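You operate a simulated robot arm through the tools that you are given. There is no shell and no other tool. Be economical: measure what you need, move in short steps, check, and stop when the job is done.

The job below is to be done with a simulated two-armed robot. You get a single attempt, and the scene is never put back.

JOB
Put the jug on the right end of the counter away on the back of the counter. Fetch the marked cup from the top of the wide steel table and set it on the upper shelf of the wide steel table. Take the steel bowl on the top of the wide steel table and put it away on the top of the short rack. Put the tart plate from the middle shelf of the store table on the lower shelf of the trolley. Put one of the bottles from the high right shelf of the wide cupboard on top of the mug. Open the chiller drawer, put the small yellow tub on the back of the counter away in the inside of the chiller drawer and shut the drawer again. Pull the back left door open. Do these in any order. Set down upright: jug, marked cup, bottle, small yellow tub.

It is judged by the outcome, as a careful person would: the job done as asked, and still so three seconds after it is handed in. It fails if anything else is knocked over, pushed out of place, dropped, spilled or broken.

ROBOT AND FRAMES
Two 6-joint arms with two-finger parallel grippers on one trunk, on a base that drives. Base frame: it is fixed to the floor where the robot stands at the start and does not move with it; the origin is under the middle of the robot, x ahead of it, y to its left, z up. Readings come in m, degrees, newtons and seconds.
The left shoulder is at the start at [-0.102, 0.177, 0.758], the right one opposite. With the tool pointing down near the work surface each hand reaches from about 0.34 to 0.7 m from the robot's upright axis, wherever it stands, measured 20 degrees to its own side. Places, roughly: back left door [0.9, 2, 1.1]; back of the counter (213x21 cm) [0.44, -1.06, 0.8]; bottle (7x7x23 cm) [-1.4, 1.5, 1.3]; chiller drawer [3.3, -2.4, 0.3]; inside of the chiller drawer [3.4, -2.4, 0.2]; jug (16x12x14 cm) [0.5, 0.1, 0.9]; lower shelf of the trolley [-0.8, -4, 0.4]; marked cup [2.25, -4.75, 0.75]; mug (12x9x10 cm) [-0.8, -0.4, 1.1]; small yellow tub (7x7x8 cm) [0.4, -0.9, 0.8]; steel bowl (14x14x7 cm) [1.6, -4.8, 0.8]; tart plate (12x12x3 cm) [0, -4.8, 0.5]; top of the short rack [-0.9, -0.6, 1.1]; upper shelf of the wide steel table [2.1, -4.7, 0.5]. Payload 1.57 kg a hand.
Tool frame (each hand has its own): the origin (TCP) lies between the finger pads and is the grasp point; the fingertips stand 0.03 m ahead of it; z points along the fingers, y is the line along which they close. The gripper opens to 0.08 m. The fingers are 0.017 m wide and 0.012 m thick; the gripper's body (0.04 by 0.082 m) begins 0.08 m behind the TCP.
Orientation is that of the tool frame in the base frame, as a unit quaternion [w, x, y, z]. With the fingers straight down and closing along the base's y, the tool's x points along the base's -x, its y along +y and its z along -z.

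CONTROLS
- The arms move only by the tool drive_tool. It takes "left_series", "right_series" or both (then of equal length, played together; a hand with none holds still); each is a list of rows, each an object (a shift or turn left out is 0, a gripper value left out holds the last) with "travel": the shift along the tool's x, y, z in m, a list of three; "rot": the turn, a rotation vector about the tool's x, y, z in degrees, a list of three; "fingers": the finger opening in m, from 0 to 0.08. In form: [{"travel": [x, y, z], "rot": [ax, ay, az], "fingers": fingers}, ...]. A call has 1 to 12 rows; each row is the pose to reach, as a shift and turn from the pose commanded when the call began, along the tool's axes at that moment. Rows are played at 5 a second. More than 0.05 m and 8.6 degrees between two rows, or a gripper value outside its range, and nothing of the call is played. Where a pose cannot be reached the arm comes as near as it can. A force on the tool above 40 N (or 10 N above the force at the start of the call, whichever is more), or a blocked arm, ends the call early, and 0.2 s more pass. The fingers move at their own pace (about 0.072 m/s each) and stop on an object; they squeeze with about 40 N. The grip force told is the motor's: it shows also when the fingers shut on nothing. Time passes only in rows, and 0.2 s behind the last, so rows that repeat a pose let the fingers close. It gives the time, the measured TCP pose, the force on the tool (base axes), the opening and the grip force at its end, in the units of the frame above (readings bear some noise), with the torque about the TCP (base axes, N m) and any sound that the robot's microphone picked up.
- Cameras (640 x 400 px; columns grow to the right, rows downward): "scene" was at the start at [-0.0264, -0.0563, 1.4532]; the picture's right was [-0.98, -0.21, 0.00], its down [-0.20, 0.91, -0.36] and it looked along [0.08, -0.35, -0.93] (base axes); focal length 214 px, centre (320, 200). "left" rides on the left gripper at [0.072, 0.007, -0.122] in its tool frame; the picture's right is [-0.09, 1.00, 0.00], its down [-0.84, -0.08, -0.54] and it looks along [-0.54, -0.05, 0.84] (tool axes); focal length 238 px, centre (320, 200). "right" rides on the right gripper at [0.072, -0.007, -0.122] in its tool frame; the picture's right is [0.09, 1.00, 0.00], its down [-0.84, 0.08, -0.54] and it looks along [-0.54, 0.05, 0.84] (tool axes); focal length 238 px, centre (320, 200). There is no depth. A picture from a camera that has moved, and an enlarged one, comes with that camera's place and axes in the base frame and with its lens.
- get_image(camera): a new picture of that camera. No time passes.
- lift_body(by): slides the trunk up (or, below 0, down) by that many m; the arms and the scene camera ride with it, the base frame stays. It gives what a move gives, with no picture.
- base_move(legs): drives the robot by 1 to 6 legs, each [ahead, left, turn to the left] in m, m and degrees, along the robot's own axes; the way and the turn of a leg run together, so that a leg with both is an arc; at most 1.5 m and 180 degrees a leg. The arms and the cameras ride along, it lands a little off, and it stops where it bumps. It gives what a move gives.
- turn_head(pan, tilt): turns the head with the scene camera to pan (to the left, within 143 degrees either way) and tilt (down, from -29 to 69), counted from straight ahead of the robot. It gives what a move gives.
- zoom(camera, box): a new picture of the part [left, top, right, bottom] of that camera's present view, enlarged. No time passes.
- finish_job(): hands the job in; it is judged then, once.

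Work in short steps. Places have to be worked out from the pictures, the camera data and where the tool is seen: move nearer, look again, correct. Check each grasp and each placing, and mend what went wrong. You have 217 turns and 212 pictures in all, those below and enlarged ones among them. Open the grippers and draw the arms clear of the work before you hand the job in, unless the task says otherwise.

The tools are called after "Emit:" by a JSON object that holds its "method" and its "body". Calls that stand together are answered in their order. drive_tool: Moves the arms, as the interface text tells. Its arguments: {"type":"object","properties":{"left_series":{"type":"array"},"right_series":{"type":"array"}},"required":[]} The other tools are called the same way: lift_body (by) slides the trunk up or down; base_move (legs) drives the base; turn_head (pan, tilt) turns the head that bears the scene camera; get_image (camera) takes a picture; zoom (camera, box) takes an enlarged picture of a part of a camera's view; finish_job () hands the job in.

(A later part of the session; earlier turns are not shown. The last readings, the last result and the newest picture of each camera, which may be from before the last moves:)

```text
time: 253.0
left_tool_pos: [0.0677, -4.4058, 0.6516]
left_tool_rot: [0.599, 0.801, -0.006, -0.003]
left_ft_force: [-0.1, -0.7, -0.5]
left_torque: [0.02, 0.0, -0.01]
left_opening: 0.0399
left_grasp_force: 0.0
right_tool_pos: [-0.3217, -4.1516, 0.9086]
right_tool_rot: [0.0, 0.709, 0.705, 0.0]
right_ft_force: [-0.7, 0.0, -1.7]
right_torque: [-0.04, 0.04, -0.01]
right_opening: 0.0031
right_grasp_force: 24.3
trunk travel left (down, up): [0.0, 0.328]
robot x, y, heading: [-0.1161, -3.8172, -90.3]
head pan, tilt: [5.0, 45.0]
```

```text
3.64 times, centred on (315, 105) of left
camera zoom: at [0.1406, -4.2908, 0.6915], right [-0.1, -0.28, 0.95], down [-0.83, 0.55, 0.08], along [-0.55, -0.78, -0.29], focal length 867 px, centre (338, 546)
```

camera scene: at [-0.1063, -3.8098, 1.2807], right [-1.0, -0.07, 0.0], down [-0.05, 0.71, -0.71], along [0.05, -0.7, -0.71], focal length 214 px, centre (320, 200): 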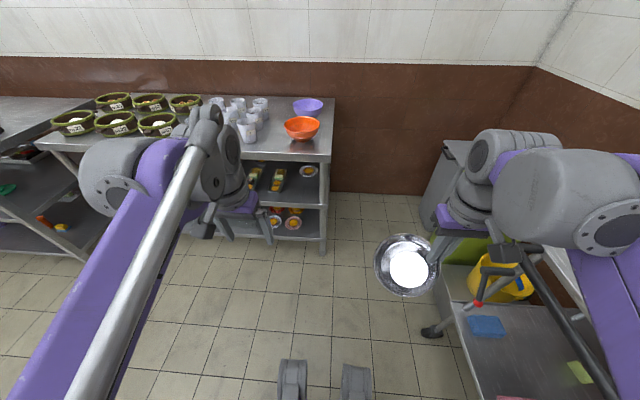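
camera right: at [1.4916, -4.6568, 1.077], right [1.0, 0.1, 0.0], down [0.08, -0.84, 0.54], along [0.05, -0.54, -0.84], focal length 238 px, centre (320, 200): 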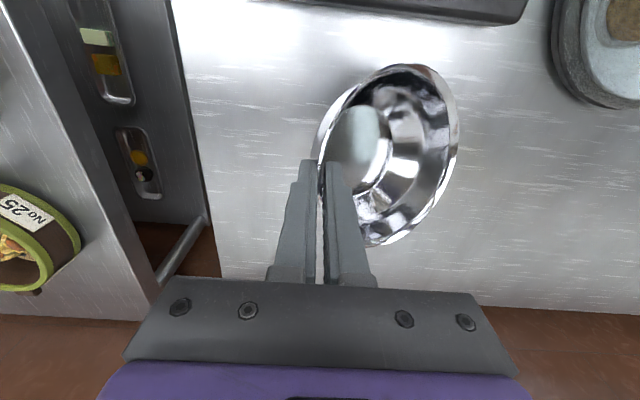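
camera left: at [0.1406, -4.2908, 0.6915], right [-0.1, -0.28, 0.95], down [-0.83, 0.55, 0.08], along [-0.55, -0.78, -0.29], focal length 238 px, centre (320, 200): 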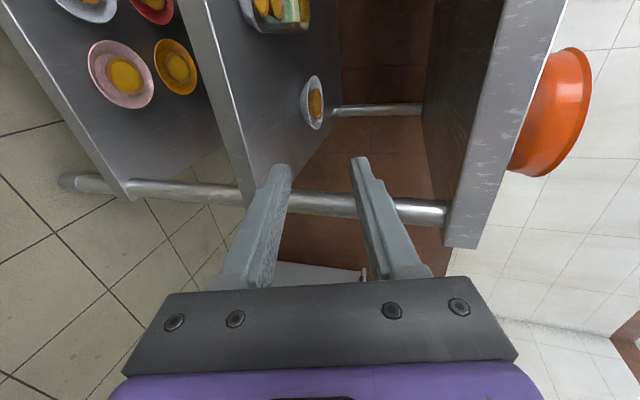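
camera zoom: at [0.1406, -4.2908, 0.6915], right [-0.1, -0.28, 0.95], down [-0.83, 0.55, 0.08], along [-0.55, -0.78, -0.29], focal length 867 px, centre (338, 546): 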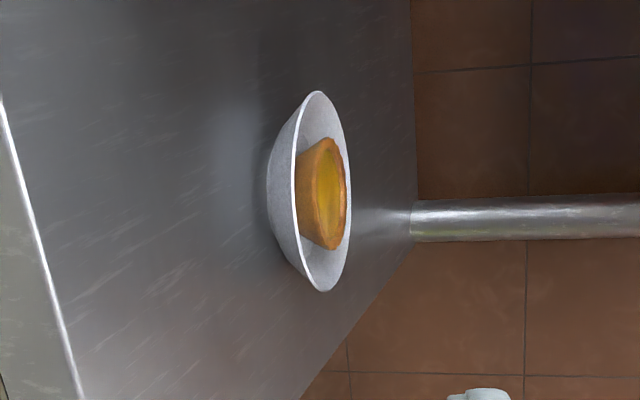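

The plate is a shallow dish, rim ≈2.3 cm high; refined: rim centre (0.035, −4.775, ~0.528), shelf ≈0.505. Align x, pitch to ~33° down, then drive in 0.15 m and look.

Emit:
{"method": "drive_tool", "body": {"left_series": [{"travel": [-0.015, 0, 0], "rot": [5.5, 0, 0]}, {"travel": [-0.03, 0, 0], "rot": [11, 0, 0]}, {"travel": [-0.033, 0, 0], "rot": [16.6, 0, 0]}, {"travel": [-0.033, 0, 0], "rot": [16.6, 0, 0]}]}}

Emit:
{"method": "base_move", "body": {"legs": [[0.15, 0, 0]]}}

Emit:
{"method": "get_image", "body": {"camera": "left"}}

Emit:
{"method": "get_image", "body": {"camera": "scene"}}

```text
time: 254.0
left_tool_pos: [0.0356, -4.4083, 0.6497]
left_tool_rot: [0.476, 0.879, -0.008, -0.003]
left_ft_force: [0.5, 0.0, 0.2]
left_torque: [-0.03, 0.0, -0.02]
left_opening: 0.0399
left_grasp_force: 0.0
right_tool_pos: [-0.3207, -4.1506, 0.9089]
right_tool_rot: [0.0, 0.709, 0.705, 0.0]
right_ft_force: [0.1, 0.1, -2.0]
right_torque: [-0.02, 0.04, 0.03]
right_opening: 0.0032
right_grasp_force: 24.0
trunk travel left (down, up): [0.0, 0.328]
robot x, y, heading: [-0.1102, -3.813, -90.3]
head pan, tilt: [5.0, 45.0]
```

```text
time: 255.4
left_tool_pos: [0.0332, -4.5575, 0.6501]
left_tool_rot: [0.476, 0.879, -0.009, -0.005]
left_ft_force: [0.3, -0.1, 0.4]
left_torque: [0.0, -0.02, -0.03]
left_opening: 0.04
left_grasp_force: 0.1
right_tool_pos: [-0.3247, -4.2999, 0.9098]
right_tool_rot: [0.0, 0.71, 0.704, 0.0]
right_ft_force: [-0.7, 0.1, -1.6]
right_torque: [0.01, 0.04, 0.03]
right_opening: 0.0027
right_grasp_force: 24.0
trunk travel left (down, up): [0.0, 0.328]
robot x, y, heading: [-0.1149, -3.9651, -90.6]
head pan, tilt: [5.0, 45.0]
```

```text
105 pictures are left
camera left: at [0.1051, -4.4597, 0.7215], right [-0.1, -0.54, 0.83], down [-0.83, 0.51, 0.23], along [-0.55, -0.67, -0.5], focal length 238 px, centre (320, 200)
```

left: 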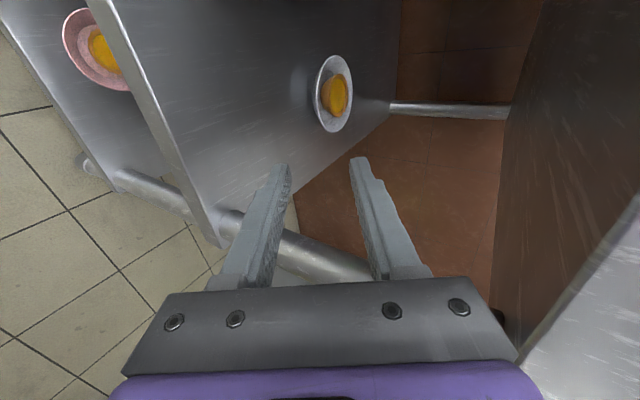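

```text
104 pictures are left
camera scene: at [-0.1079, -4.0595, 1.2807], right [-1.0, -0.08, 0.0], down [-0.06, 0.71, -0.71], along [0.06, -0.7, -0.71], focal length 214 px, centre (320, 200)
```

scene: 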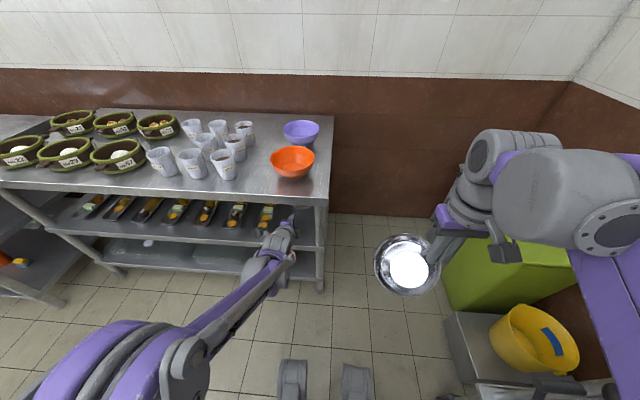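

Plate rim centre ≈(0.037, −4.785, 0.522). Flatten pitch to 25°, fingers to 30 mm, and move to a pre-grasp just in front of the rim.

Emit:
{"method": "drive_tool", "body": {"left_series": [{"travel": [0.001, -0.008, 0.042], "rot": [-2.7, 0, 0], "fingers": 0.03}, {"travel": [0.002, -0.017, 0.084], "rot": [-5.4, 0, 0]}, {"travel": [0.003, -0.025, 0.1266], "rot": [-8.1, 0, 0]}, {"travel": [0.003, -0.025, 0.1266], "rot": [-8.1, 0, 0]}]}}

Emit:
{"method": "get_image", "body": {"camera": "left"}}

```text
time: 256.4
left_tool_pos: [0.0345, -4.648, 0.557]
left_tool_rot: [0.537, 0.843, -0.008, -0.005]
left_ft_force: [0.0, 0.6, 0.1]
left_torque: [0.0, 0.0, 0.0]
left_opening: 0.03
left_grasp_force: 0.0
right_tool_pos: [-0.3233, -4.2991, 0.9089]
right_tool_rot: [0.0, 0.71, 0.704, 0.0]
right_ft_force: [0.3, -0.1, -1.7]
right_torque: [0.0, 0.06, -0.01]
right_opening: 0.0033
right_grasp_force: 23.7
trunk travel left (down, up): [0.0, 0.328]
robot x, y, heading: [-0.1153, -3.9675, -90.6]
head pan, tilt: [5.0, 45.0]
```

```text
103 pictures are left
camera left: at [0.1079, -4.5411, 0.6134], right [-0.1, -0.42, 0.9], down [-0.83, 0.54, 0.16], along [-0.55, -0.73, -0.4], focal length 238 px, centre (320, 200)
```

left: 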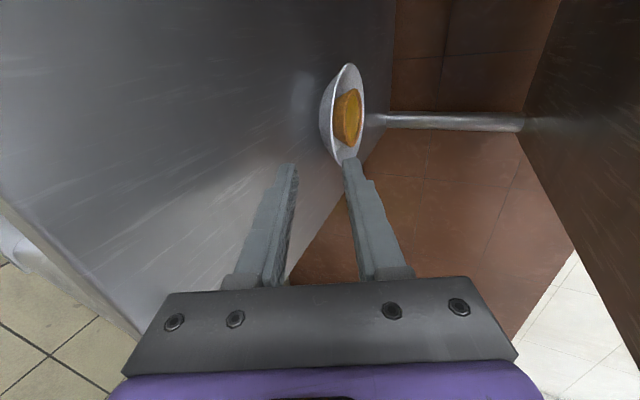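

Rim front ≈(0.037, −4.74, 0.52). Touch down gently to find the shelf height with the lower fingertip.

Emit:
{"method": "drive_tool", "body": {"left_series": [{"travel": [0, -0.0072, 0.0034]}, {"travel": [0, -0.0109, 0.0051]}, {"travel": [0, -0.0136, 0.0063]}, {"travel": [0, -0.0163, 0.0076]}, {"travel": [0, -0.019, 0.0089]}, {"travel": [0, -0.0217, 0.0102]}]}}

```text
time: 257.8
left_tool_pos: [0.0325, -4.6495, 0.5357]
left_tool_rot: [0.537, 0.843, -0.01, -0.006]
left_ft_force: [-0.9, 0.4, 1.9]
left_torque: [0.04, -0.01, -0.05]
left_opening: 0.029
left_grasp_force: 0.1
right_tool_pos: [-0.3235, -4.2984, 0.9083]
right_tool_rot: [0.0, 0.71, 0.704, 0.0]
right_ft_force: [-0.2, -0.8, -0.8]
right_torque: [-0.01, 0.04, 0.03]
right_opening: 0.0028
right_grasp_force: 24.0
trunk travel left (down, up): [0.0, 0.328]
robot x, y, heading: [-0.1148, -3.968, -90.5]
head pan, tilt: [5.0, 45.0]
```

Shelf at z≈0.50. Raise 4 mm and slide forward toward the rim.

Emit:
{"method": "drive_tool", "body": {"left_series": [{"travel": [0.003, 0.005, -0.002]}, {"travel": [0.004, 0.013, 0.016]}, {"travel": [0.004, 0.022, 0.034]}, {"travel": [0.004, 0.03, 0.0523]}, {"travel": [0.004, 0.03, 0.0523]}]}}

Emit:
{"method": "get_image", "body": {"camera": "left"}}

```text
time: 259.0
left_tool_pos: [0.035, -4.71, 0.54]
left_tool_rot: [0.537, 0.844, -0.008, -0.005]
left_ft_force: [0.4, -0.4, -0.4]
left_torque: [0.01, 0.0, 0.02]
left_opening: 0.0299
left_grasp_force: 0.1
right_tool_pos: [-0.3231, -4.2992, 0.9106]
right_tool_rot: [0.0, 0.71, 0.704, 0.0]
right_ft_force: [0.4, 0.2, -0.6]
right_torque: [-0.02, 0.06, 0.0]
right_opening: 0.0023
right_grasp_force: 23.9
trunk travel left (down, up): [0.0, 0.328]
robot x, y, heading: [-0.1129, -3.9664, -90.5]
head pan, tilt: [5.0, 45.0]
```

```text
102 pictures are left
camera left: at [0.1085, -4.6024, 0.5972], right [-0.1, -0.42, 0.9], down [-0.83, 0.54, 0.16], along [-0.55, -0.73, -0.4], focal length 238 px, centre (320, 200)
```

left: 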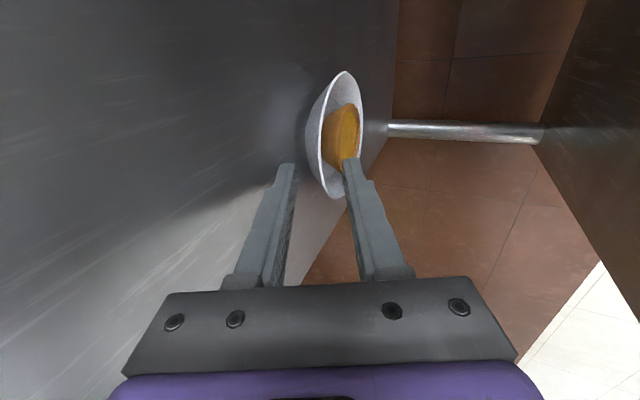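

Advance a further 2.5 cm.

Emit:
{"method": "drive_tool", "body": {"left_series": [{"travel": [0, 0.004, 0.009]}, {"travel": [0, 0.0085, 0.018]}, {"travel": [0, 0.0106, 0.0226]}, {"travel": [0, 0.0106, 0.0226]}]}}

Emit:
{"method": "get_image", "body": {"camera": "left"}}

```text
time: 260.0
left_tool_pos: [0.0361, -4.7334, 0.5414]
left_tool_rot: [0.537, 0.844, -0.008, -0.005]
left_ft_force: [0.1, 0.1, -0.3]
left_torque: [-0.02, 0.03, -0.03]
left_opening: 0.0303
left_grasp_force: 0.3
right_tool_pos: [-0.3243, -4.2985, 0.9087]
right_tool_rot: [0.001, 0.71, 0.704, 0.0]
right_ft_force: [0.4, 1.1, -1.2]
right_torque: [0.0, 0.01, 0.0]
right_opening: 0.0029
right_grasp_force: 24.0
trunk travel left (down, up): [0.0, 0.328]
robot x, y, heading: [-0.1128, -3.9656, -90.5]
head pan, tilt: [5.0, 45.0]
```

```text
101 pictures are left
camera left: at [0.1098, -4.6268, 0.5982], right [-0.1, -0.42, 0.9], down [-0.83, 0.54, 0.16], along [-0.55, -0.73, -0.4], focal length 238 px, centre (320, 200)
```

left: 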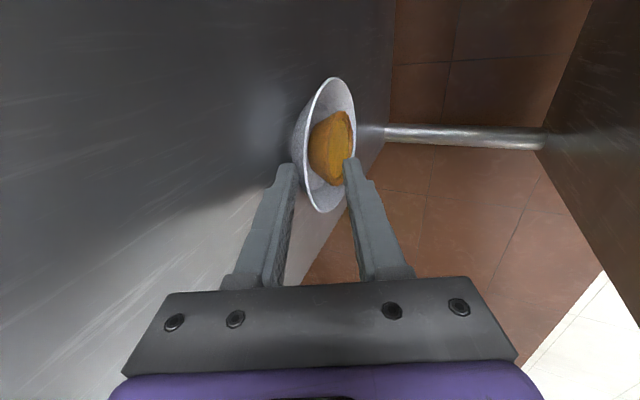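

Nearly under the rim; 1 cm more, then close.

Emit:
{"method": "drive_tool", "body": {"left_series": [{"travel": [0, 0.001, 0.006]}, {"travel": [0, 0.003, 0.0115]}, {"travel": [0, 0.003, 0.0115], "fingers": 0.0}, {"travel": [0, 0.003, 0.0115], "fingers": 0.0}, {"travel": [0, 0.003, 0.0115], "fingers": 0.0}]}}

Emit:
{"method": "get_image", "body": {"camera": "left"}}

```text
time: 261.2
left_tool_pos: [0.0351, -4.7468, 0.5398]
left_tool_rot: [0.537, 0.844, -0.008, -0.004]
left_ft_force: [0.4, 0.2, -1.1]
left_torque: [0.05, -0.02, -0.03]
left_opening: 0.0032
left_grasp_force: 24.5
right_tool_pos: [-0.3242, -4.299, 0.9084]
right_tool_rot: [0.0, 0.71, 0.704, 0.0]
right_ft_force: [0.0, -0.2, -0.7]
right_torque: [-0.02, 0.06, 0.01]
right_opening: 0.0027
right_grasp_force: 24.4
trunk travel left (down, up): [0.0, 0.328]
robot x, y, heading: [-0.1179, -3.9678, -90.7]
head pan, tilt: [5.0, 45.0]
```

```text
100 pictures are left
camera left: at [0.1096, -4.6395, 0.596], right [-0.1, -0.42, 0.9], down [-0.83, 0.54, 0.16], along [-0.55, -0.73, -0.4], focal length 238 px, centre (320, 200)
```

left: 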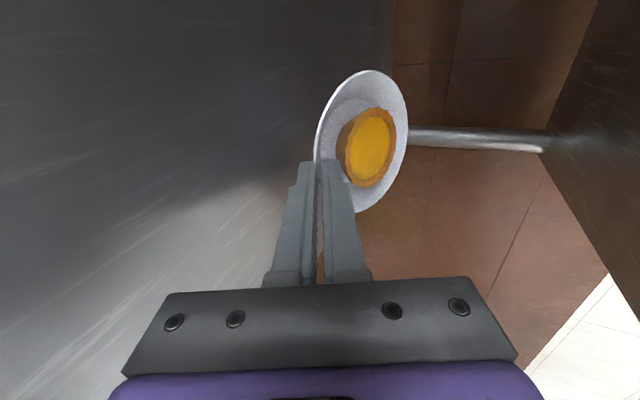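

Plate rim gripped; plate tilts up ~18° as expected. Lift 5 cm and pitch down 16° to level it.

Emit:
{"method": "drive_tool", "body": {"left_series": [{"travel": [0, 0.009, -0.004]}, {"travel": [0, 0.023, -0.011], "rot": [4, 0, 0]}, {"travel": [0, 0.036, -0.017], "rot": [8, 0, 0]}, {"travel": [0, 0.05, -0.023], "rot": [12, 0, 0]}, {"travel": [0, 0.05, -0.023], "rot": [16, 0, 0]}, {"travel": [0, 0.05, -0.023], "rot": [16, 0, 0]}]}}

Emit:
{"method": "get_image", "body": {"camera": "left"}}

```text
time: 262.6
left_tool_pos: [0.0356, -4.7348, 0.5757]
left_tool_rot: [0.414, 0.91, -0.01, -0.004]
left_ft_force: [-0.5, 0.3, -1.0]
left_torque: [0.08, -0.01, -0.03]
left_opening: 0.0034
left_grasp_force: 24.0
right_tool_pos: [-0.3228, -4.297, 0.9095]
right_tool_rot: [0.0, 0.711, 0.703, -0.001]
right_ft_force: [0.1, 0.1, -1.5]
right_torque: [0.02, 0.03, -0.02]
right_opening: 0.0027
right_grasp_force: 23.6
trunk travel left (down, up): [0.0, 0.328]
robot x, y, heading: [-0.1147, -3.9642, -90.2]
head pan, tilt: [5.0, 45.0]
```

```text
99 pictures are left
camera left: at [0.1086, -4.647, 0.6591], right [-0.11, -0.65, 0.75], down [-0.83, 0.48, 0.3], along [-0.55, -0.59, -0.59], focal length 238 px, centre (320, 200)
```

left: 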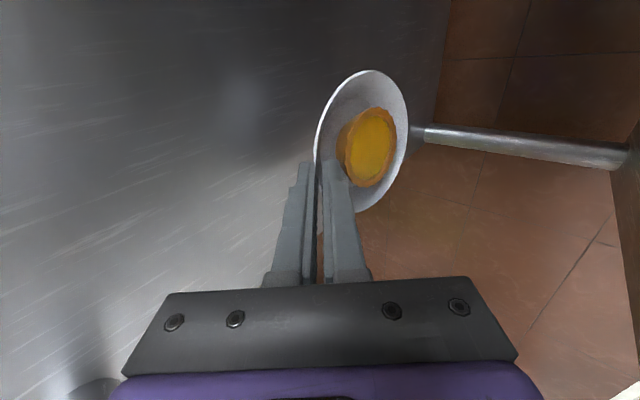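

Tart sits steady. Back the base straight out 0.35 m.

Emit:
{"method": "base_move", "body": {"legs": [[-0.35, 0, 0]]}}

Emit:
{"method": "get_image", "body": {"camera": "left"}}

Emit:
{"method": "turn_head", "body": {"pan": -60, "tilt": 50}}

Emit:
{"method": "get_image", "body": {"camera": "scene"}}

```text
time: 264.9
left_tool_pos: [0.041, -4.3878, 0.5936]
left_tool_rot: [0.415, 0.91, -0.007, -0.004]
left_ft_force: [0.2, -0.8, -1.0]
left_torque: [0.05, -0.01, -0.03]
left_opening: 0.0032
left_grasp_force: 24.2
right_tool_pos: [-0.3198, -3.9439, 0.909]
right_tool_rot: [0.0, 0.709, 0.705, 0.001]
right_ft_force: [-0.1, 0.2, -0.7]
right_torque: [-0.01, 0.05, 0.03]
right_opening: 0.0022
right_grasp_force: 23.9
trunk travel left (down, up): [0.0, 0.328]
robot x, y, heading: [-0.109, -3.6076, -90.3]
head pan, tilt: [5.0, 45.0]
```

```text
98 pictures are left
camera left: at [0.1138, -4.3015, 0.6777], right [-0.1, -0.65, 0.75], down [-0.83, 0.47, 0.3], along [-0.55, -0.59, -0.59], focal length 238 px, centre (320, 200)
```

left: 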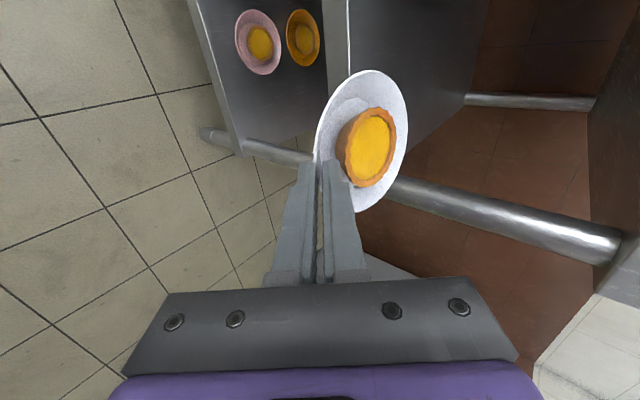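

```text
time: 266.2
left_tool_pos: [0.0403, -4.3891, 0.5931]
left_tool_rot: [0.414, 0.91, -0.007, -0.003]
left_ft_force: [0.3, 0.3, -1.9]
left_torque: [0.06, 0.01, 0.03]
left_opening: 0.0032
left_grasp_force: 24.1
right_tool_pos: [-0.3197, -3.9428, 0.9076]
right_tool_rot: [0.0, 0.709, 0.705, 0.0]
right_ft_force: [0.3, 0.2, -1.8]
right_torque: [-0.01, 0.02, 0.01]
right_opening: 0.0024
right_grasp_force: 23.8
trunk travel left (down, up): [0.0, 0.328]
robot x, y, heading: [-0.1138, -3.6127, -90.4]
head pan, tilt: [-60.0, 50.0]
```

```text
97 pictures are left
camera scene: at [-0.1785, -3.6595, 1.2738], right [-0.5, 0.87, 0.0], down [0.67, 0.38, -0.64], along [-0.56, -0.32, -0.77], focal length 214 px, centre (320, 200)
```

scene: 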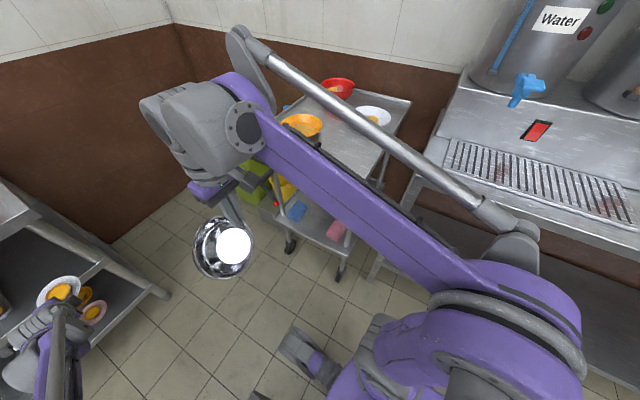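

Trolley front is at x≈−0.66, y −3.8…−4.2. Pull the plate closer to me before turning.

Emit:
{"method": "drive_tool", "body": {"left_series": [{"travel": [0, -0.02, -0.023]}, {"travel": [0, -0.045, -0.052]}, {"travel": [0, -0.07, -0.08]}, {"travel": [0, -0.095, -0.109]}, {"travel": [0, -0.12, -0.138]}, {"travel": [0, -0.145, -0.166]}, {"travel": [0, -0.17, -0.195]}, {"travel": [0, -0.19, -0.218]}]}}

Emit:
{"method": "get_image", "body": {"camera": "left"}}

```text
time: 268.0
left_tool_pos: [0.049, -4.0996, 0.593]
left_tool_rot: [0.414, 0.91, -0.008, -0.004]
left_ft_force: [-0.8, -0.4, -0.8]
left_torque: [0.07, 0.01, 0.0]
left_opening: 0.003
left_grasp_force: 24.1
right_tool_pos: [-0.3199, -3.9426, 0.9088]
right_tool_rot: [0.0, 0.709, 0.706, 0.0]
right_ft_force: [0.1, -0.6, -1.7]
right_torque: [-0.01, 0.03, -0.02]
right_opening: 0.0023
right_grasp_force: 23.9
trunk travel left (down, up): [0.0, 0.328]
robot x, y, heading: [-0.1155, -3.6131, -90.4]
head pan, tilt: [-60.0, 50.0]
```

```text
96 pictures are left
camera left: at [0.1214, -4.0123, 0.6775], right [-0.1, -0.65, 0.75], down [-0.83, 0.47, 0.3], along [-0.55, -0.59, -0.59], focal length 238 px, centre (320, 200)
```

left: 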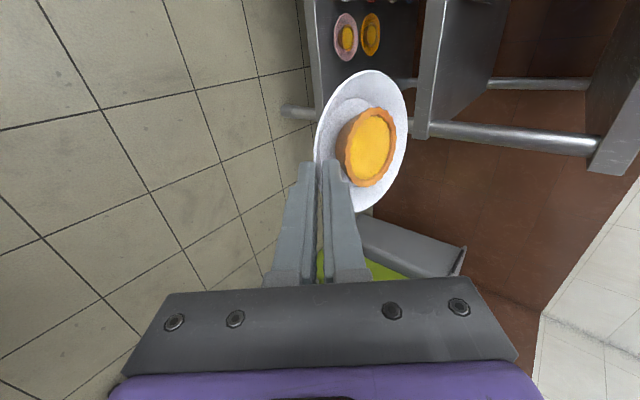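

Drive diagonally left-ahead, then turn right 90° to face the trolley.

Emit:
{"method": "base_move", "body": {"legs": [[0.2, 0.33, 0], [0, 0, -45], [0, 0, -45]]}}

Emit:
{"method": "get_image", "body": {"camera": "left"}}

Emit:
{"method": "turn_head", "body": {"pan": 10, "tilt": 40}}

Emit:
{"method": "get_image", "body": {"camera": "scene"}}

```text
time: 275.5
left_tool_pos: [-0.2638, -3.9904, 0.5927]
left_tool_rot: [0.296, 0.653, -0.635, -0.289]
left_ft_force: [-0.1, 0.2, -1.5]
left_torque: [-0.02, -0.1, 0.0]
left_opening: 0.0032
left_grasp_force: 24.5
right_tool_pos: [-0.1227, -3.6151, 0.9083]
right_tool_rot: [-0.001, 1.0, 0.018, 0.0]
right_ft_force: [0.5, -0.1, -1.3]
right_torque: [0.01, 0.02, -0.02]
right_opening: 0.0023
right_grasp_force: 23.8
trunk travel left (down, up): [0.0, 0.328]
robot x, y, heading: [0.2202, -3.8059, -177.9]
head pan, tilt: [-60.0, 50.0]
```

```text
95 pictures are left
camera left: at [-0.1745, -4.0592, 0.6774], right [-0.66, 0.08, 0.75], down [0.44, 0.85, 0.3], along [-0.61, 0.52, -0.59], focal length 238 px, centre (320, 200)
```

left: 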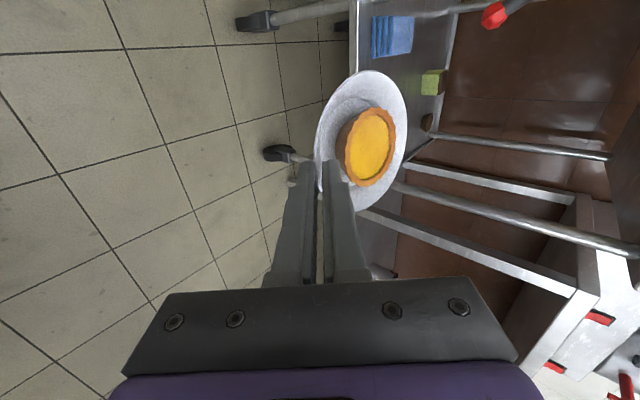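

```text
time: 276.9
left_tool_pos: [-0.2643, -3.9912, 0.5939]
left_tool_rot: [0.297, 0.652, -0.635, -0.289]
left_ft_force: [-0.4, 0.5, -0.7]
left_torque: [0.0, -0.07, 0.02]
left_opening: 0.0032
left_grasp_force: 24.6
right_tool_pos: [-0.1226, -3.6148, 0.9093]
right_tool_rot: [0.0, 1.0, 0.018, 0.0]
right_ft_force: [0.0, 0.7, -0.5]
right_torque: [0.02, -0.01, 0.0]
right_opening: 0.0025
right_grasp_force: 23.9
trunk travel left (down, up): [0.0, 0.328]
robot x, y, heading: [0.2169, -3.8103, -178.0]
head pan, tilt: [10.0, 40.0]
```

```text
94 pictures are left
camera scene: at [0.1267, -3.829, 1.288], right [-0.21, 0.98, 0.0], down [0.63, 0.13, -0.77], along [-0.75, -0.16, -0.64], focal length 214 px, centre (320, 200)
```

scene: 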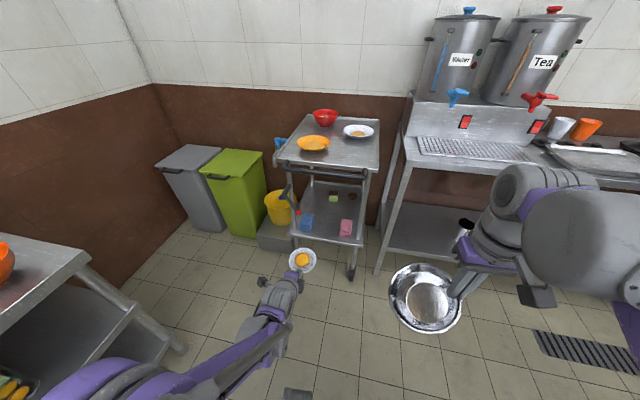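

Good view of the trolley. Zoom in on its lower shelf and the plate.

Emit:
{"method": "zoom", "body": {"camera": "scene", "box": [250, 90, 410, 290]}}

```text
2.00 times, centred on (330, 190) of scene
camera zoom: at [0.1267, -3.829, 1.288], right [-0.21, 0.98, 0.0], down [0.63, 0.13, -0.77], along [-0.75, -0.16, -0.64], focal length 429 px, centre (300, 220)
```

zoom: 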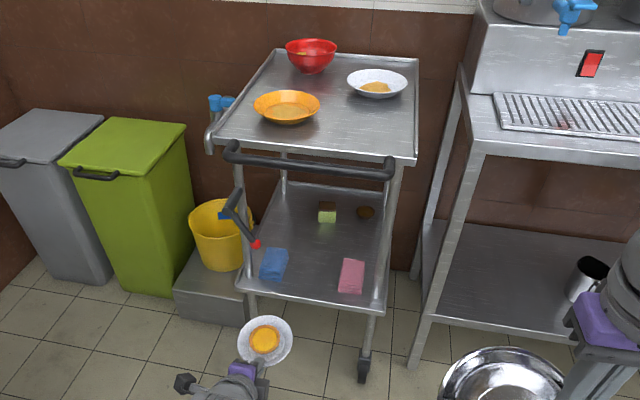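

Free spot between the sponges: plate centre at ≈(−0.80, −3.97), shelf z≈0.4. Raise the bowl hand, square up the heading, and drive in 0.35 m.

Emit:
{"method": "drive_tool", "body": {"right_series": [{"travel": [0, 0, -0.03]}, {"travel": [0, 0, -0.06]}, {"travel": [0, 0, -0.09]}, {"travel": [0, 0, -0.12]}]}}

Emit:
{"method": "base_move", "body": {"legs": [[0, 0, -2], [0.33, 0, 0]]}}

Emit:
{"method": "get_image", "body": {"camera": "left"}}

Emit:
{"method": "get_image", "body": {"camera": "scene"}}

```text
time: 277.9
left_tool_pos: [-0.2635, -3.9898, 0.5924]
left_tool_rot: [0.296, 0.652, -0.635, -0.289]
left_ft_force: [0.2, 0.5, -0.9]
left_torque: [-0.01, -0.08, -0.02]
left_opening: 0.0033
left_grasp_force: 24.0
right_tool_pos: [-0.1241, -3.6135, 1.028]
right_tool_rot: [0.0, 1.0, 0.019, 0.0]
right_ft_force: [-0.4, 0.6, -1.8]
right_torque: [0.02, -0.01, -0.04]
right_opening: 0.0021
right_grasp_force: 23.6
trunk travel left (down, up): [0.0, 0.328]
robot x, y, heading: [0.2177, -3.8073, -178.2]
head pan, tilt: [10.0, 40.0]
```

```text
time: 280.5
left_tool_pos: [-0.5913, -3.9726, 0.5939]
left_tool_rot: [-0.291, -0.64, 0.648, 0.294]
left_ft_force: [-0.7, -1.3, -1.4]
left_torque: [0.0, -0.04, -0.02]
left_opening: 0.0031
left_grasp_force: 24.8
right_tool_pos: [-0.4372, -3.6016, 1.0281]
right_tool_rot: [0.0, 1.0, -0.001, 0.0]
right_ft_force: [-1.0, 0.3, -0.6]
right_torque: [0.04, -0.01, -0.03]
right_opening: 0.0024
right_grasp_force: 23.5
trunk travel left (down, up): [0.0, 0.328]
robot x, y, heading: [-0.1061, -3.8126, 179.9]
head pan, tilt: [10.0, 40.0]
```

```text
92 pictures are left
camera left: at [-0.5042, -4.0442, 0.6773], right [-0.65, 0.1, 0.75], down [0.47, 0.83, 0.3], along [-0.59, 0.55, -0.59], focal length 238 px, centre (320, 200)
```

left: 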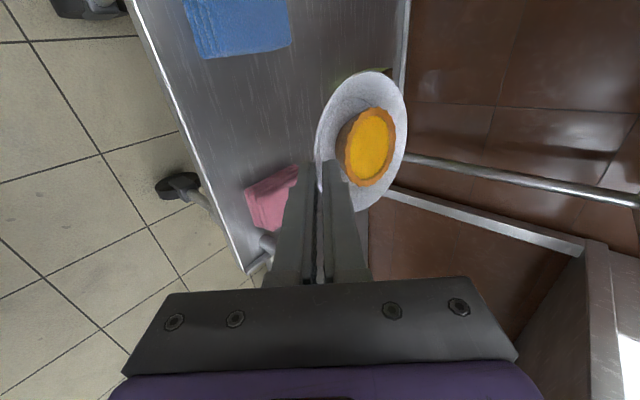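

```text
91 pictures are left
camera scene: at [-0.1946, -3.8256, 1.288], right [-0.17, 0.98, 0.0], down [0.63, 0.11, -0.77], along [-0.75, -0.13, -0.64], focal length 214 px, centre (320, 200)
```

scene: 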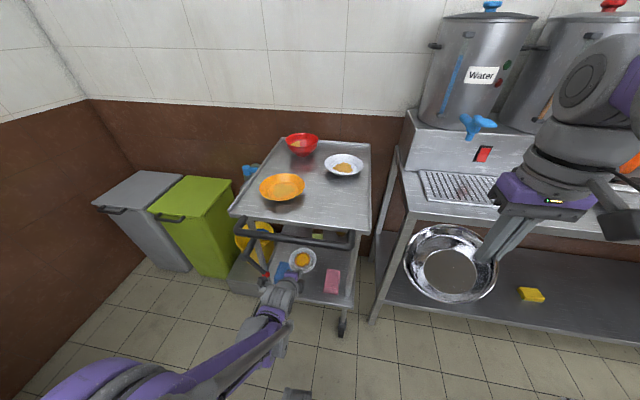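

Sponges at x≈−0.665, shelf ≈0.41; behind them is free. Extend forward 15 cm and down 9 cm under the handle bar.

Emit:
{"method": "drive_tool", "body": {"left_series": [{"travel": [0, 0.02, 0.023]}, {"travel": [0, 0.045, 0.052]}, {"travel": [0, 0.07, 0.08]}, {"travel": [0, 0.1, 0.114]}, {"travel": [0, 0.08, 0.135]}, {"travel": [0, 0.056, 0.156]}, {"travel": [0, 0.0334, 0.1752]}, {"travel": [0, 0.0334, 0.1752]}]}}

Emit:
{"method": "get_image", "body": {"camera": "left"}}

Emit:
{"method": "zoom", "body": {"camera": "scene", "box": [220, 190, 400, 330]}}

```text
time: 282.3
left_tool_pos: [-0.7473, -3.9687, 0.5027]
left_tool_rot: [-0.291, -0.64, 0.648, 0.294]
left_ft_force: [-0.1, -0.1, -1.5]
left_torque: [-0.02, -0.09, 0.01]
left_opening: 0.0031
left_grasp_force: 23.9
right_tool_pos: [-0.437, -3.6019, 1.028]
right_tool_rot: [0.0, 1.0, -0.001, 0.0]
right_ft_force: [0.1, -0.1, -0.4]
right_torque: [0.08, -0.01, 0.02]
right_opening: 0.0023
right_grasp_force: 23.9
trunk travel left (down, up): [0.0, 0.328]
robot x, y, heading: [-0.1038, -3.81, 180.0]
head pan, tilt: [10.0, 40.0]
```

```text
90 pictures are left
camera left: at [-0.6613, -4.0414, 0.5867], right [-0.65, 0.1, 0.75], down [0.47, 0.83, 0.3], along [-0.59, 0.55, -0.59], focal length 238 px, centre (320, 200)
```

left: 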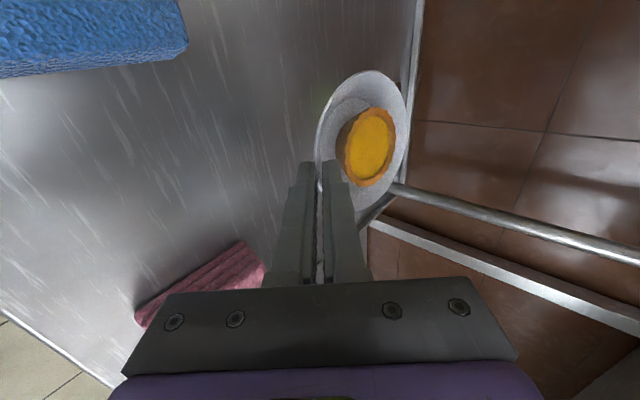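

```text
2.86 times, centred on (310, 260) of scene
camera zoom: at [-0.1941, -3.8256, 1.288], right [-0.17, 0.98, 0.0], down [0.63, 0.11, -0.77], along [-0.75, -0.13, -0.64], focal length 613 px, centre (349, 29)
```

zoom: 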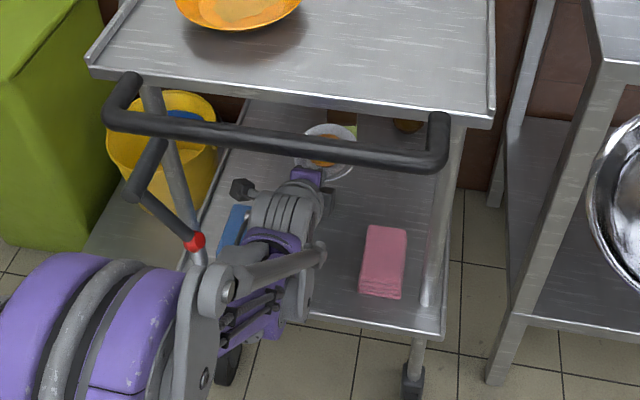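

Lower slowly until contact.

Emit:
{"method": "drive_tool", "body": {"left_series": [{"travel": [0, -0.015, 0.013]}, {"travel": [0, -0.026, 0.023]}, {"travel": [0, -0.034, 0.03]}, {"travel": [0, -0.038, 0.033]}, {"travel": [0, -0.0415, 0.036]}, {"travel": [0, -0.0445, 0.039]}, {"travel": [0, -0.0475, 0.0415]}]}}

Emit:
{"method": "get_image", "body": {"camera": "left"}}

```text
time: 283.9
left_tool_pos: [-0.7445, -3.9702, 0.4385]
left_tool_rot: [-0.291, -0.64, 0.647, 0.294]
left_ft_force: [0.0, 0.0, -1.6]
left_torque: [0.0, -0.07, -0.02]
left_opening: 0.0031
left_grasp_force: 24.7
right_tool_pos: [-0.4364, -3.6009, 1.0273]
right_tool_rot: [0.0, 1.0, -0.001, 0.0]
right_ft_force: [-0.2, 0.2, -1.0]
right_torque: [0.05, -0.01, -0.03]
right_opening: 0.0024
right_grasp_force: 23.6
trunk travel left (down, up): [0.0, 0.328]
robot x, y, heading: [-0.1031, -3.8105, 180.0]
head pan, tilt: [10.0, 40.0]
```

```text
88 pictures are left
camera left: at [-0.658, -4.0423, 0.5233], right [-0.65, 0.1, 0.75], down [0.47, 0.83, 0.3], along [-0.59, 0.55, -0.59], focal length 238 px, centre (320, 200)
```

left: 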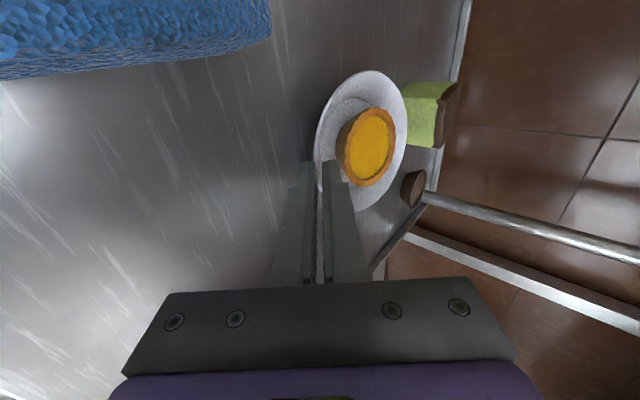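

No contact yet; continue lowering in small steps.

Emit:
{"method": "drive_tool", "body": {"left_series": [{"travel": [0, -0.004, 0.0035]}, {"travel": [0, -0.008, 0.007]}, {"travel": [0, -0.012, 0.0105]}, {"travel": [0, -0.016, 0.014]}, {"travel": [0, -0.019, 0.0165]}, {"travel": [0, -0.022, 0.019]}]}}

Emit:
{"method": "get_image", "body": {"camera": "left"}}

```text
time: 284.7
left_tool_pos: [-0.7441, -3.9714, 0.4284]
left_tool_rot: [-0.296, -0.637, 0.646, 0.298]
left_ft_force: [12.7, 1.1, 22.7]
left_torque: [0.03, 0.23, -0.01]
left_opening: 0.0044
left_grasp_force: 25.2
right_tool_pos: [-0.4346, -3.6014, 1.0279]
right_tool_rot: [0.0, 1.0, 0.0, 0.0]
right_ft_force: [-0.5, 0.1, -1.0]
right_torque: [0.02, 0.0, 0.03]
right_opening: 0.0022
right_grasp_force: 23.4
trunk travel left (down, up): [0.0, 0.328]
robot x, y, heading: [-0.0996, -3.8132, 179.8]
head pan, tilt: [10.0, 40.0]
stopped in row 4 (left hand): the force on the tool passed its limit at 47 N (the readings are from after the stop); the commanded pose is now the measured one
```

```text
87 pictures are left
camera left: at [-0.6566, -4.0427, 0.513], right [-0.64, 0.1, 0.76], down [0.47, 0.83, 0.29], along [-0.6, 0.55, -0.58], focal length 238 px, centre (320, 200)
```

left: 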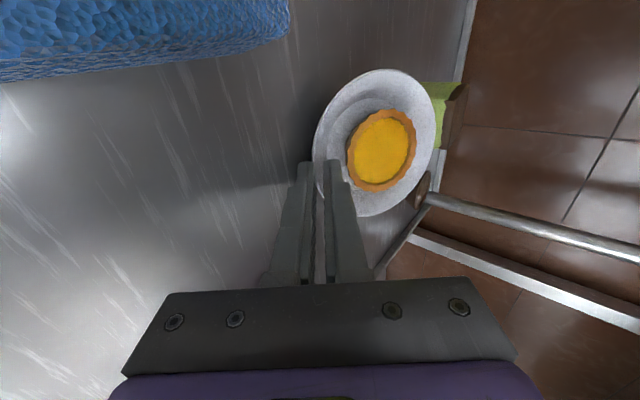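

Plate is on the shelf. Ease up slightly, open a little, then withdraw along the wall slope.

Emit:
{"method": "drive_tool", "body": {"left_series": [{"travel": [0, 0.003, -0.0026]}, {"travel": [0, 0.003, -0.0026], "fingers": 0.01}, {"travel": [0, 0.004, -0.0035], "fingers": 0.016}, {"travel": [0, 0.005, -0.0043], "fingers": 0.018}, {"travel": [0, 0.005, -0.0043], "fingers": 0.018}, {"travel": [0, 0.005, -0.015]}, {"travel": [0, 0.005, -0.03]}, {"travel": [0, 0.005, -0.05]}]}}

Emit:
{"method": "get_image", "body": {"camera": "left"}}

```text
time: 286.5
left_tool_pos: [-0.7108, -3.9718, 0.463]
left_tool_rot: [-0.294, -0.639, 0.646, 0.297]
left_ft_force: [-0.6, -0.9, -0.9]
left_torque: [0.0, -0.01, -0.01]
left_opening: 0.0182
left_grasp_force: 0.0
right_tool_pos: [-0.4358, -3.6015, 1.0282]
right_tool_rot: [0.0, 1.0, 0.0, 0.0]
right_ft_force: [-0.3, 0.0, -1.0]
right_torque: [0.05, 0.01, 0.01]
right_opening: 0.0022
right_grasp_force: 23.7
trunk travel left (down, up): [0.0, 0.328]
robot x, y, heading: [-0.1027, -3.8117, 180.0]
head pan, tilt: [10.0, 40.0]
```

```text
86 pictures are left
camera left: at [-0.624, -4.0438, 0.5464], right [-0.65, 0.1, 0.76], down [0.47, 0.83, 0.29], along [-0.6, 0.55, -0.59], focal length 238 px, centre (320, 200)
```

left: 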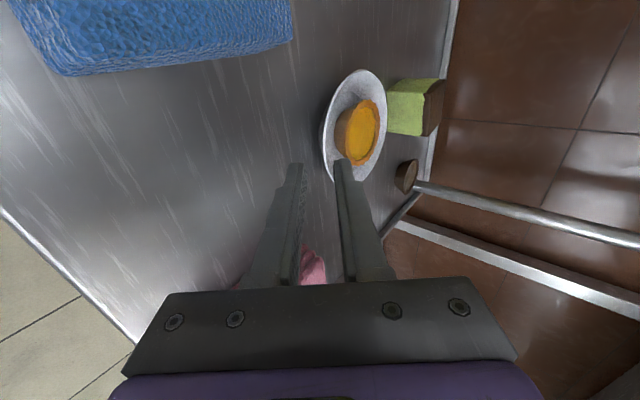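

Plate sits flat on the trolley's lower shelf. Lift a little and back out.

Emit:
{"method": "drive_tool", "body": {"left_series": [{"travel": [0, 0.015, -0.013]}, {"travel": [0, 0.03, -0.026]}]}}

Emit:
{"method": "base_move", "body": {"legs": [[-0.38, 0, 0]]}}

Emit:
{"method": "zoom", "body": {"camera": "scene", "box": [240, 90, 420, 280]}}

```text
time: 287.1
left_tool_pos: [-0.7101, -3.9689, 0.5028]
left_tool_rot: [-0.293, -0.64, 0.645, 0.297]
left_ft_force: [0.1, -0.1, 0.8]
left_torque: [-0.02, -0.01, 0.02]
left_opening: 0.018
left_grasp_force: 0.1
right_tool_pos: [-0.4356, -3.6022, 1.0274]
right_tool_rot: [0.0, 1.0, -0.002, 0.001]
right_ft_force: [0.3, 0.7, -1.6]
right_torque: [0.0, 0.03, 0.02]
right_opening: 0.0024
right_grasp_force: 23.9
trunk travel left (down, up): [0.0, 0.328]
robot x, y, heading: [-0.1021, -3.8065, 180.1]
head pan, tilt: [10.0, 40.0]
```

```text
time: 289.6
left_tool_pos: [-0.3264, -3.9694, 0.5018]
left_tool_rot: [-0.294, -0.638, 0.646, 0.297]
left_ft_force: [0.4, 0.2, 0.7]
left_torque: [0.03, 0.02, 0.01]
left_opening: 0.0176
left_grasp_force: 0.0
right_tool_pos: [-0.0513, -3.6021, 1.0282]
right_tool_rot: [-0.001, 1.0, -0.001, 0.0]
right_ft_force: [0.3, 0.1, -0.5]
right_torque: [0.04, 0.0, 0.0]
right_opening: 0.0025
right_grasp_force: 24.1
trunk travel left (down, up): [0.0, 0.328]
robot x, y, heading: [0.2828, -3.8112, 180.1]
head pan, tilt: [10.0, 40.0]
```

```text
2.11 times, centred on (330, 185) of scene
camera zoom: at [0.1906, -3.8261, 1.288], right [-0.17, 0.99, 0.0], down [0.63, 0.11, -0.77], along [-0.75, -0.13, -0.64], focal length 452 px, centre (299, 232)
```

zoom: 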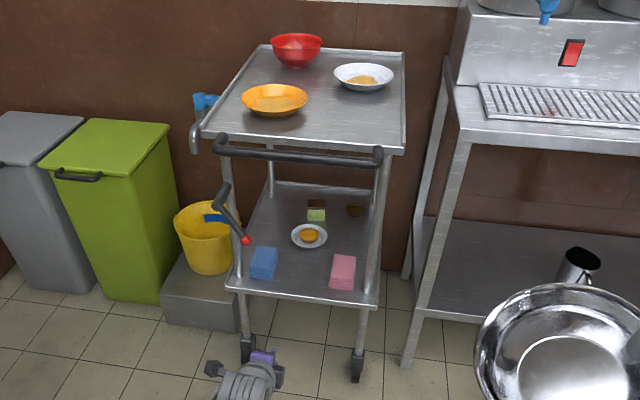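

Tart plate done. Raise the trunk and restore the left hand to pointing down.

Emit:
{"method": "lift_body", "body": {"by": 0.3}}

Emit:
{"method": "drive_tool", "body": {"left_series": [{"travel": [0, 0.025, -0.022], "rot": [6.1, 0, 0]}, {"travel": [0, 0.05, -0.044], "rot": [12.2, 0, 0]}, {"travel": [0, 0.075, -0.066], "rot": [18.4, 0, 0]}, {"travel": [0, 0.1, -0.087], "rot": [24.5, 0, 0]}, {"travel": [0, 0.125, -0.109], "rot": [30.6, 0, 0]}, {"travel": [0, 0.15, -0.131], "rot": [36.8, 0, 0]}, {"travel": [0, 0.17, -0.148], "rot": [42.9, 0, 0]}, {"travel": [0, 0.17, -0.148], "rot": [48.5, 0, 0]}]}}

Emit:
{"method": "drive_tool", "body": {"left_series": [{"rot": [0, 0, -8.2]}, {"rot": [0, 0, -16.4]}, {"rot": [0, 0, -24.6]}, {"rot": [0, 0, -32.8]}, {"rot": [0, 0, -41]}, {"rot": [0, 0, -49.2]}, {"rot": [0, 0, -57.4]}, {"rot": [0, 0, -65.6]}, {"rot": [0, 0, -73.8]}, {"rot": [0, 0, -82]}, {"rot": [0, 0, -90], "fingers": 0.08}]}}

```text
time: 292.6
left_tool_pos: [-0.326, -3.9699, 0.8029]
left_tool_rot: [-0.294, -0.639, 0.646, 0.297]
left_ft_force: [-0.8, -0.6, -0.3]
left_torque: [-0.01, 0.03, -0.01]
left_opening: 0.0178
left_grasp_force: 0.0
right_tool_pos: [-0.0517, -3.6012, 1.3272]
right_tool_rot: [0.0, 1.0, -0.001, 0.001]
right_ft_force: [-0.1, -0.5, -1.0]
right_torque: [0.05, -0.02, 0.0]
right_opening: 0.0025
right_grasp_force: 23.5
trunk travel left (down, up): [-0.3, 0.028]
robot x, y, heading: [0.2843, -3.8103, 180.1]
head pan, tilt: [10.0, 40.0]
```

```text
time: 294.4
left_tool_pos: [-0.325, -3.9702, 1.0278]
left_tool_rot: [-0.005, -0.702, 0.712, 0.004]
left_ft_force: [0.0, 0.4, 0.3]
left_torque: [0.02, -0.02, -0.01]
left_opening: 0.0178
left_grasp_force: 0.0
right_tool_pos: [-0.0539, -3.6019, 1.3271]
right_tool_rot: [0.0, 1.0, -0.001, 0.002]
right_ft_force: [0.0, 0.2, -1.2]
right_torque: [0.03, -0.02, 0.02]
right_opening: 0.0021
right_grasp_force: 24.5
trunk travel left (down, up): [-0.3, 0.028]
robot x, y, heading: [0.2786, -3.8088, 179.7]
head pan, tilt: [10.0, 40.0]
```

```text
time: 296.8
left_tool_pos: [-0.3242, -3.9691, 1.0277]
left_tool_rot: [0.0, 1.0, -0.004, -0.008]
left_ft_force: [-0.3, 0.0, 0.6]
left_torque: [0.02, 0.02, -0.02]
left_opening: 0.0727
left_grasp_force: 0.0
right_tool_pos: [-0.0518, -3.603, 1.3273]
right_tool_rot: [0.0, 1.0, -0.001, 0.0]
right_ft_force: [0.5, 0.8, -1.3]
right_torque: [0.03, 0.01, 0.01]
right_opening: 0.002
right_grasp_force: 23.8
trunk travel left (down, up): [-0.3, 0.028]
robot x, y, heading: [0.281, -3.8131, 179.9]
head pan, tilt: [10.0, 40.0]
```

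Raise and retract the left hand, then turn to face +y and look down the aisle.

Emit:
{"method": "drive_tool", "body": {"left_series": [{"travel": [0.03, 0, -0.03], "fingers": 0.08}, {"travel": [0.06, 0, -0.065]}, {"travel": [0.09, 0, -0.1]}, {"travel": [0.12, 0, -0.135]}, {"travel": [0.15, 0, -0.17]}, {"travel": [0.18, 0, -0.205]}, {"travel": [0.2, 0, -0.24]}]}}

Emit:
{"method": "base_move", "body": {"legs": [[0.15, 0.05, 0], [0, 0, -45], [0, 0, -45], [0, 0.25, 0]]}}

Emit:
{"method": "turn_head", "body": {"pan": 0, "tilt": 25}}

Emit:
{"method": "get_image", "body": {"camera": "scene"}}

```text
time: 298.4
left_tool_pos: [-0.1179, -3.9718, 1.2647]
left_tool_rot: [0.001, 1.0, -0.006, -0.008]
left_ft_force: [1.0, -0.7, -1.2]
left_torque: [0.03, -0.03, -0.02]
left_opening: 0.08
left_grasp_force: 0.0
right_tool_pos: [-0.0522, -3.6015, 1.3278]
right_tool_rot: [0.0, 1.0, -0.001, -0.001]
right_ft_force: [0.4, 0.2, -1.4]
right_torque: [0.05, 0.0, 0.02]
right_opening: 0.0025
right_grasp_force: 24.3
trunk travel left (down, up): [-0.3, 0.028]
robot x, y, heading: [0.2847, -3.8106, 179.9]
head pan, tilt: [10.0, 40.0]
```

```text
time: 306.4
left_tool_pos: [-0.2986, -3.4598, 1.2638]
left_tool_rot: [0.005, -0.705, 0.709, 0.006]
left_ft_force: [0.2, 0.2, 0.5]
left_torque: [-0.03, 0.02, -0.02]
left_opening: 0.08
left_grasp_force: 0.0
right_tool_pos: [0.0724, -3.5255, 1.3274]
right_tool_rot: [0.0, 0.709, -0.706, 0.0]
right_ft_force: [1.1, -0.4, 0.0]
right_torque: [0.03, -0.06, 0.0]
right_opening: 0.0023
right_grasp_force: 24.0
trunk travel left (down, up): [-0.3, 0.028]
robot x, y, heading: [-0.1353, -3.8611, 90.2]
head pan, tilt: [10.0, 40.0]
```

```text
time: 307.2
left_tool_pos: [-0.2975, -3.4603, 1.2643]
left_tool_rot: [0.005, -0.704, 0.71, 0.007]
left_ft_force: [0.0, -0.4, 1.0]
left_torque: [0.01, -0.01, -0.01]
left_opening: 0.08
left_grasp_force: 0.0
right_tool_pos: [0.0732, -3.525, 1.3275]
right_tool_rot: [0.0, 0.709, -0.706, -0.001]
right_ft_force: [-1.2, 0.8, -0.7]
right_torque: [-0.01, -0.04, 0.0]
right_opening: 0.0023
right_grasp_force: 23.9
trunk travel left (down, up): [-0.3, 0.028]
robot x, y, heading: [-0.1363, -3.8629, 90.1]
head pan, tilt: [0.0, 25.0]
```

```text
84 pictures are left
camera scene: at [-0.1329, -3.8122, 1.617], right [1.0, 0.0, 0.0], down [0.0, -0.42, -0.91], along [0.0, 0.91, -0.42], focal length 214 px, centre (320, 200)
```

scene: 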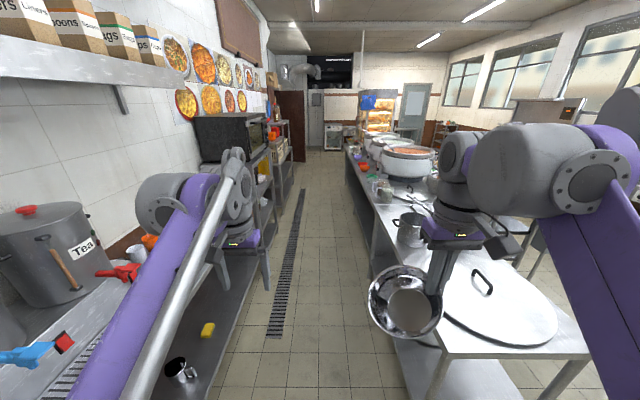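

Aisle is clear. Shift 5 cm right and drive ahead to y≈−0.95.

Emit:
{"method": "base_move", "body": {"legs": [[0, -0.05, 0], [1.45, 0, 0], [1.4, 0, 0]]}}

Emit:
{"method": "turn_head", "body": {"pan": 60, "tilt": 35}}

Emit:
{"method": "get_image", "body": {"camera": "scene"}}

```text
time: 321.8
left_tool_pos: [-0.3326, -0.5876, 1.2638]
left_tool_rot: [-0.005, 0.713, -0.701, -0.006]
left_ft_force: [-0.3, -0.8, 0.8]
left_torque: [0.0, 0.0, -0.01]
left_opening: 0.0798
left_grasp_force: 0.1
right_tool_pos: [0.0391, -0.6426, 1.3274]
right_tool_rot: [0.0, 0.717, -0.697, 0.0]
right_ft_force: [-0.8, -0.1, -2.1]
right_torque: [-0.01, -0.01, 0.02]
right_opening: 0.0025
right_grasp_force: 23.6
trunk travel left (down, up): [-0.3, 0.028]
robot x, y, heading: [-0.1585, -0.986, 91.6]
head pan, tilt: [0.0, 25.0]
```

```text
time: 323.1
left_tool_pos: [-0.3323, -0.5872, 1.2632]
left_tool_rot: [-0.005, 0.713, -0.701, -0.006]
left_ft_force: [0.3, -0.1, -0.1]
left_torque: [-0.01, -0.02, 0.03]
left_opening: 0.0801
left_grasp_force: 0.1
right_tool_pos: [0.0387, -0.6429, 1.3285]
right_tool_rot: [0.0, 0.717, -0.697, 0.0]
right_ft_force: [0.0, -0.5, -1.7]
right_torque: [0.0, -0.04, 0.03]
right_opening: 0.0024
right_grasp_force: 23.6
trunk travel left (down, up): [-0.3, 0.028]
robot x, y, heading: [-0.1575, -0.9788, 91.9]
head pan, tilt: [60.0, 35.0]
```

```text
83 pictures are left
camera scene: at [-0.2344, -0.9853, 1.6013], right [0.48, 0.88, 0.0], down [0.5, -0.27, -0.82], along [-0.72, 0.39, -0.57], focal length 214 px, centre (320, 200)
```

scene: 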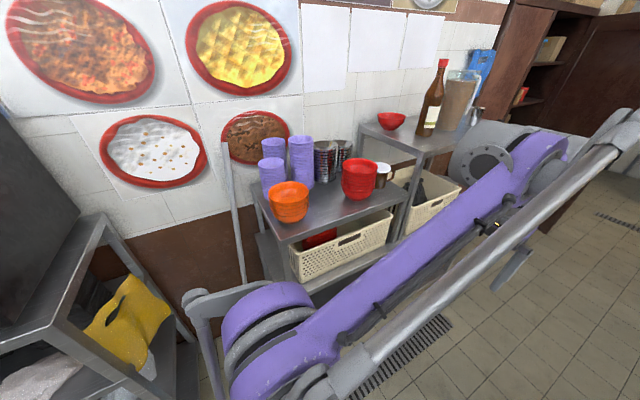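

The short rack holds stacks of cups/bowls and the mug. Turn left to face it and sidle to its middle.

Emit:
{"method": "base_move", "body": {"legs": [[0, 0.04, 0], [0, 0, 44], [0, 0, 44], [0, -0.42, 0]]}}

Emit:
{"method": "turn_head", "body": {"pan": 0, "tilt": 40}}

Emit:
{"method": "get_image", "body": {"camera": "scene"}}

```text
time: 332.1
left_tool_pos: [-0.5983, -0.7248, 1.2635]
left_tool_rot: [0.001, 1.0, -0.006, -0.008]
left_ft_force: [0.5, -0.1, -0.5]
left_torque: [-0.01, -0.01, -0.01]
left_opening: 0.0801
left_grasp_force: 0.2
right_tool_pos: [-0.5329, -0.3538, 1.3273]
right_tool_rot: [-0.001, 1.0, -0.001, 0.0]
right_ft_force: [0.3, -0.8, -1.7]
right_torque: [0.06, 0.01, 0.01]
right_opening: 0.0022
right_grasp_force: 23.9
trunk travel left (down, up): [-0.3, 0.028]
robot x, y, heading: [-0.1996, -0.5616, 179.7]
head pan, tilt: [60.0, 35.0]
```

```text
time: 333.4
left_tool_pos: [-0.5975, -0.7252, 1.2646]
left_tool_rot: [-0.001, 1.0, -0.006, -0.008]
left_ft_force: [0.0, -0.5, 0.0]
left_torque: [0.01, 0.0, -0.01]
left_opening: 0.08
left_grasp_force: 0.1
right_tool_pos: [-0.532, -0.3536, 1.3266]
right_tool_rot: [0.0, 1.0, -0.001, 0.0]
right_ft_force: [0.3, 0.7, -1.0]
right_torque: [0.03, -0.02, -0.02]
right_opening: 0.0025
right_grasp_force: 24.2
trunk travel left (down, up): [-0.3, 0.028]
robot x, y, heading: [-0.1961, -0.5611, 180.1]
head pan, tilt: [0.0, 40.0]
```

```text
82 pictures are left
camera scene: at [-0.2399, -0.5638, 1.5937], right [0.0, 1.0, 0.0], down [0.64, 0.0, -0.77], along [-0.77, 0.0, -0.64], focal length 214 px, centre (320, 200)
```

scene: 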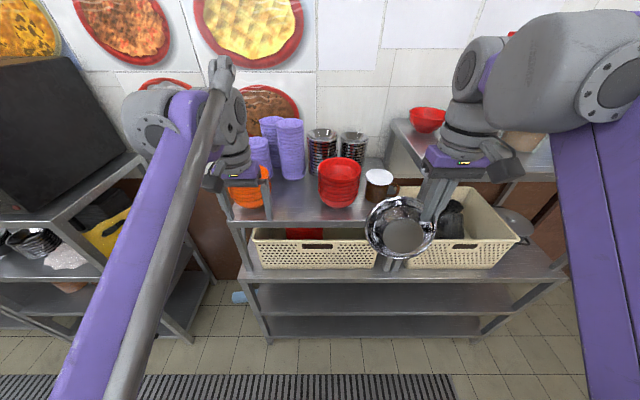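

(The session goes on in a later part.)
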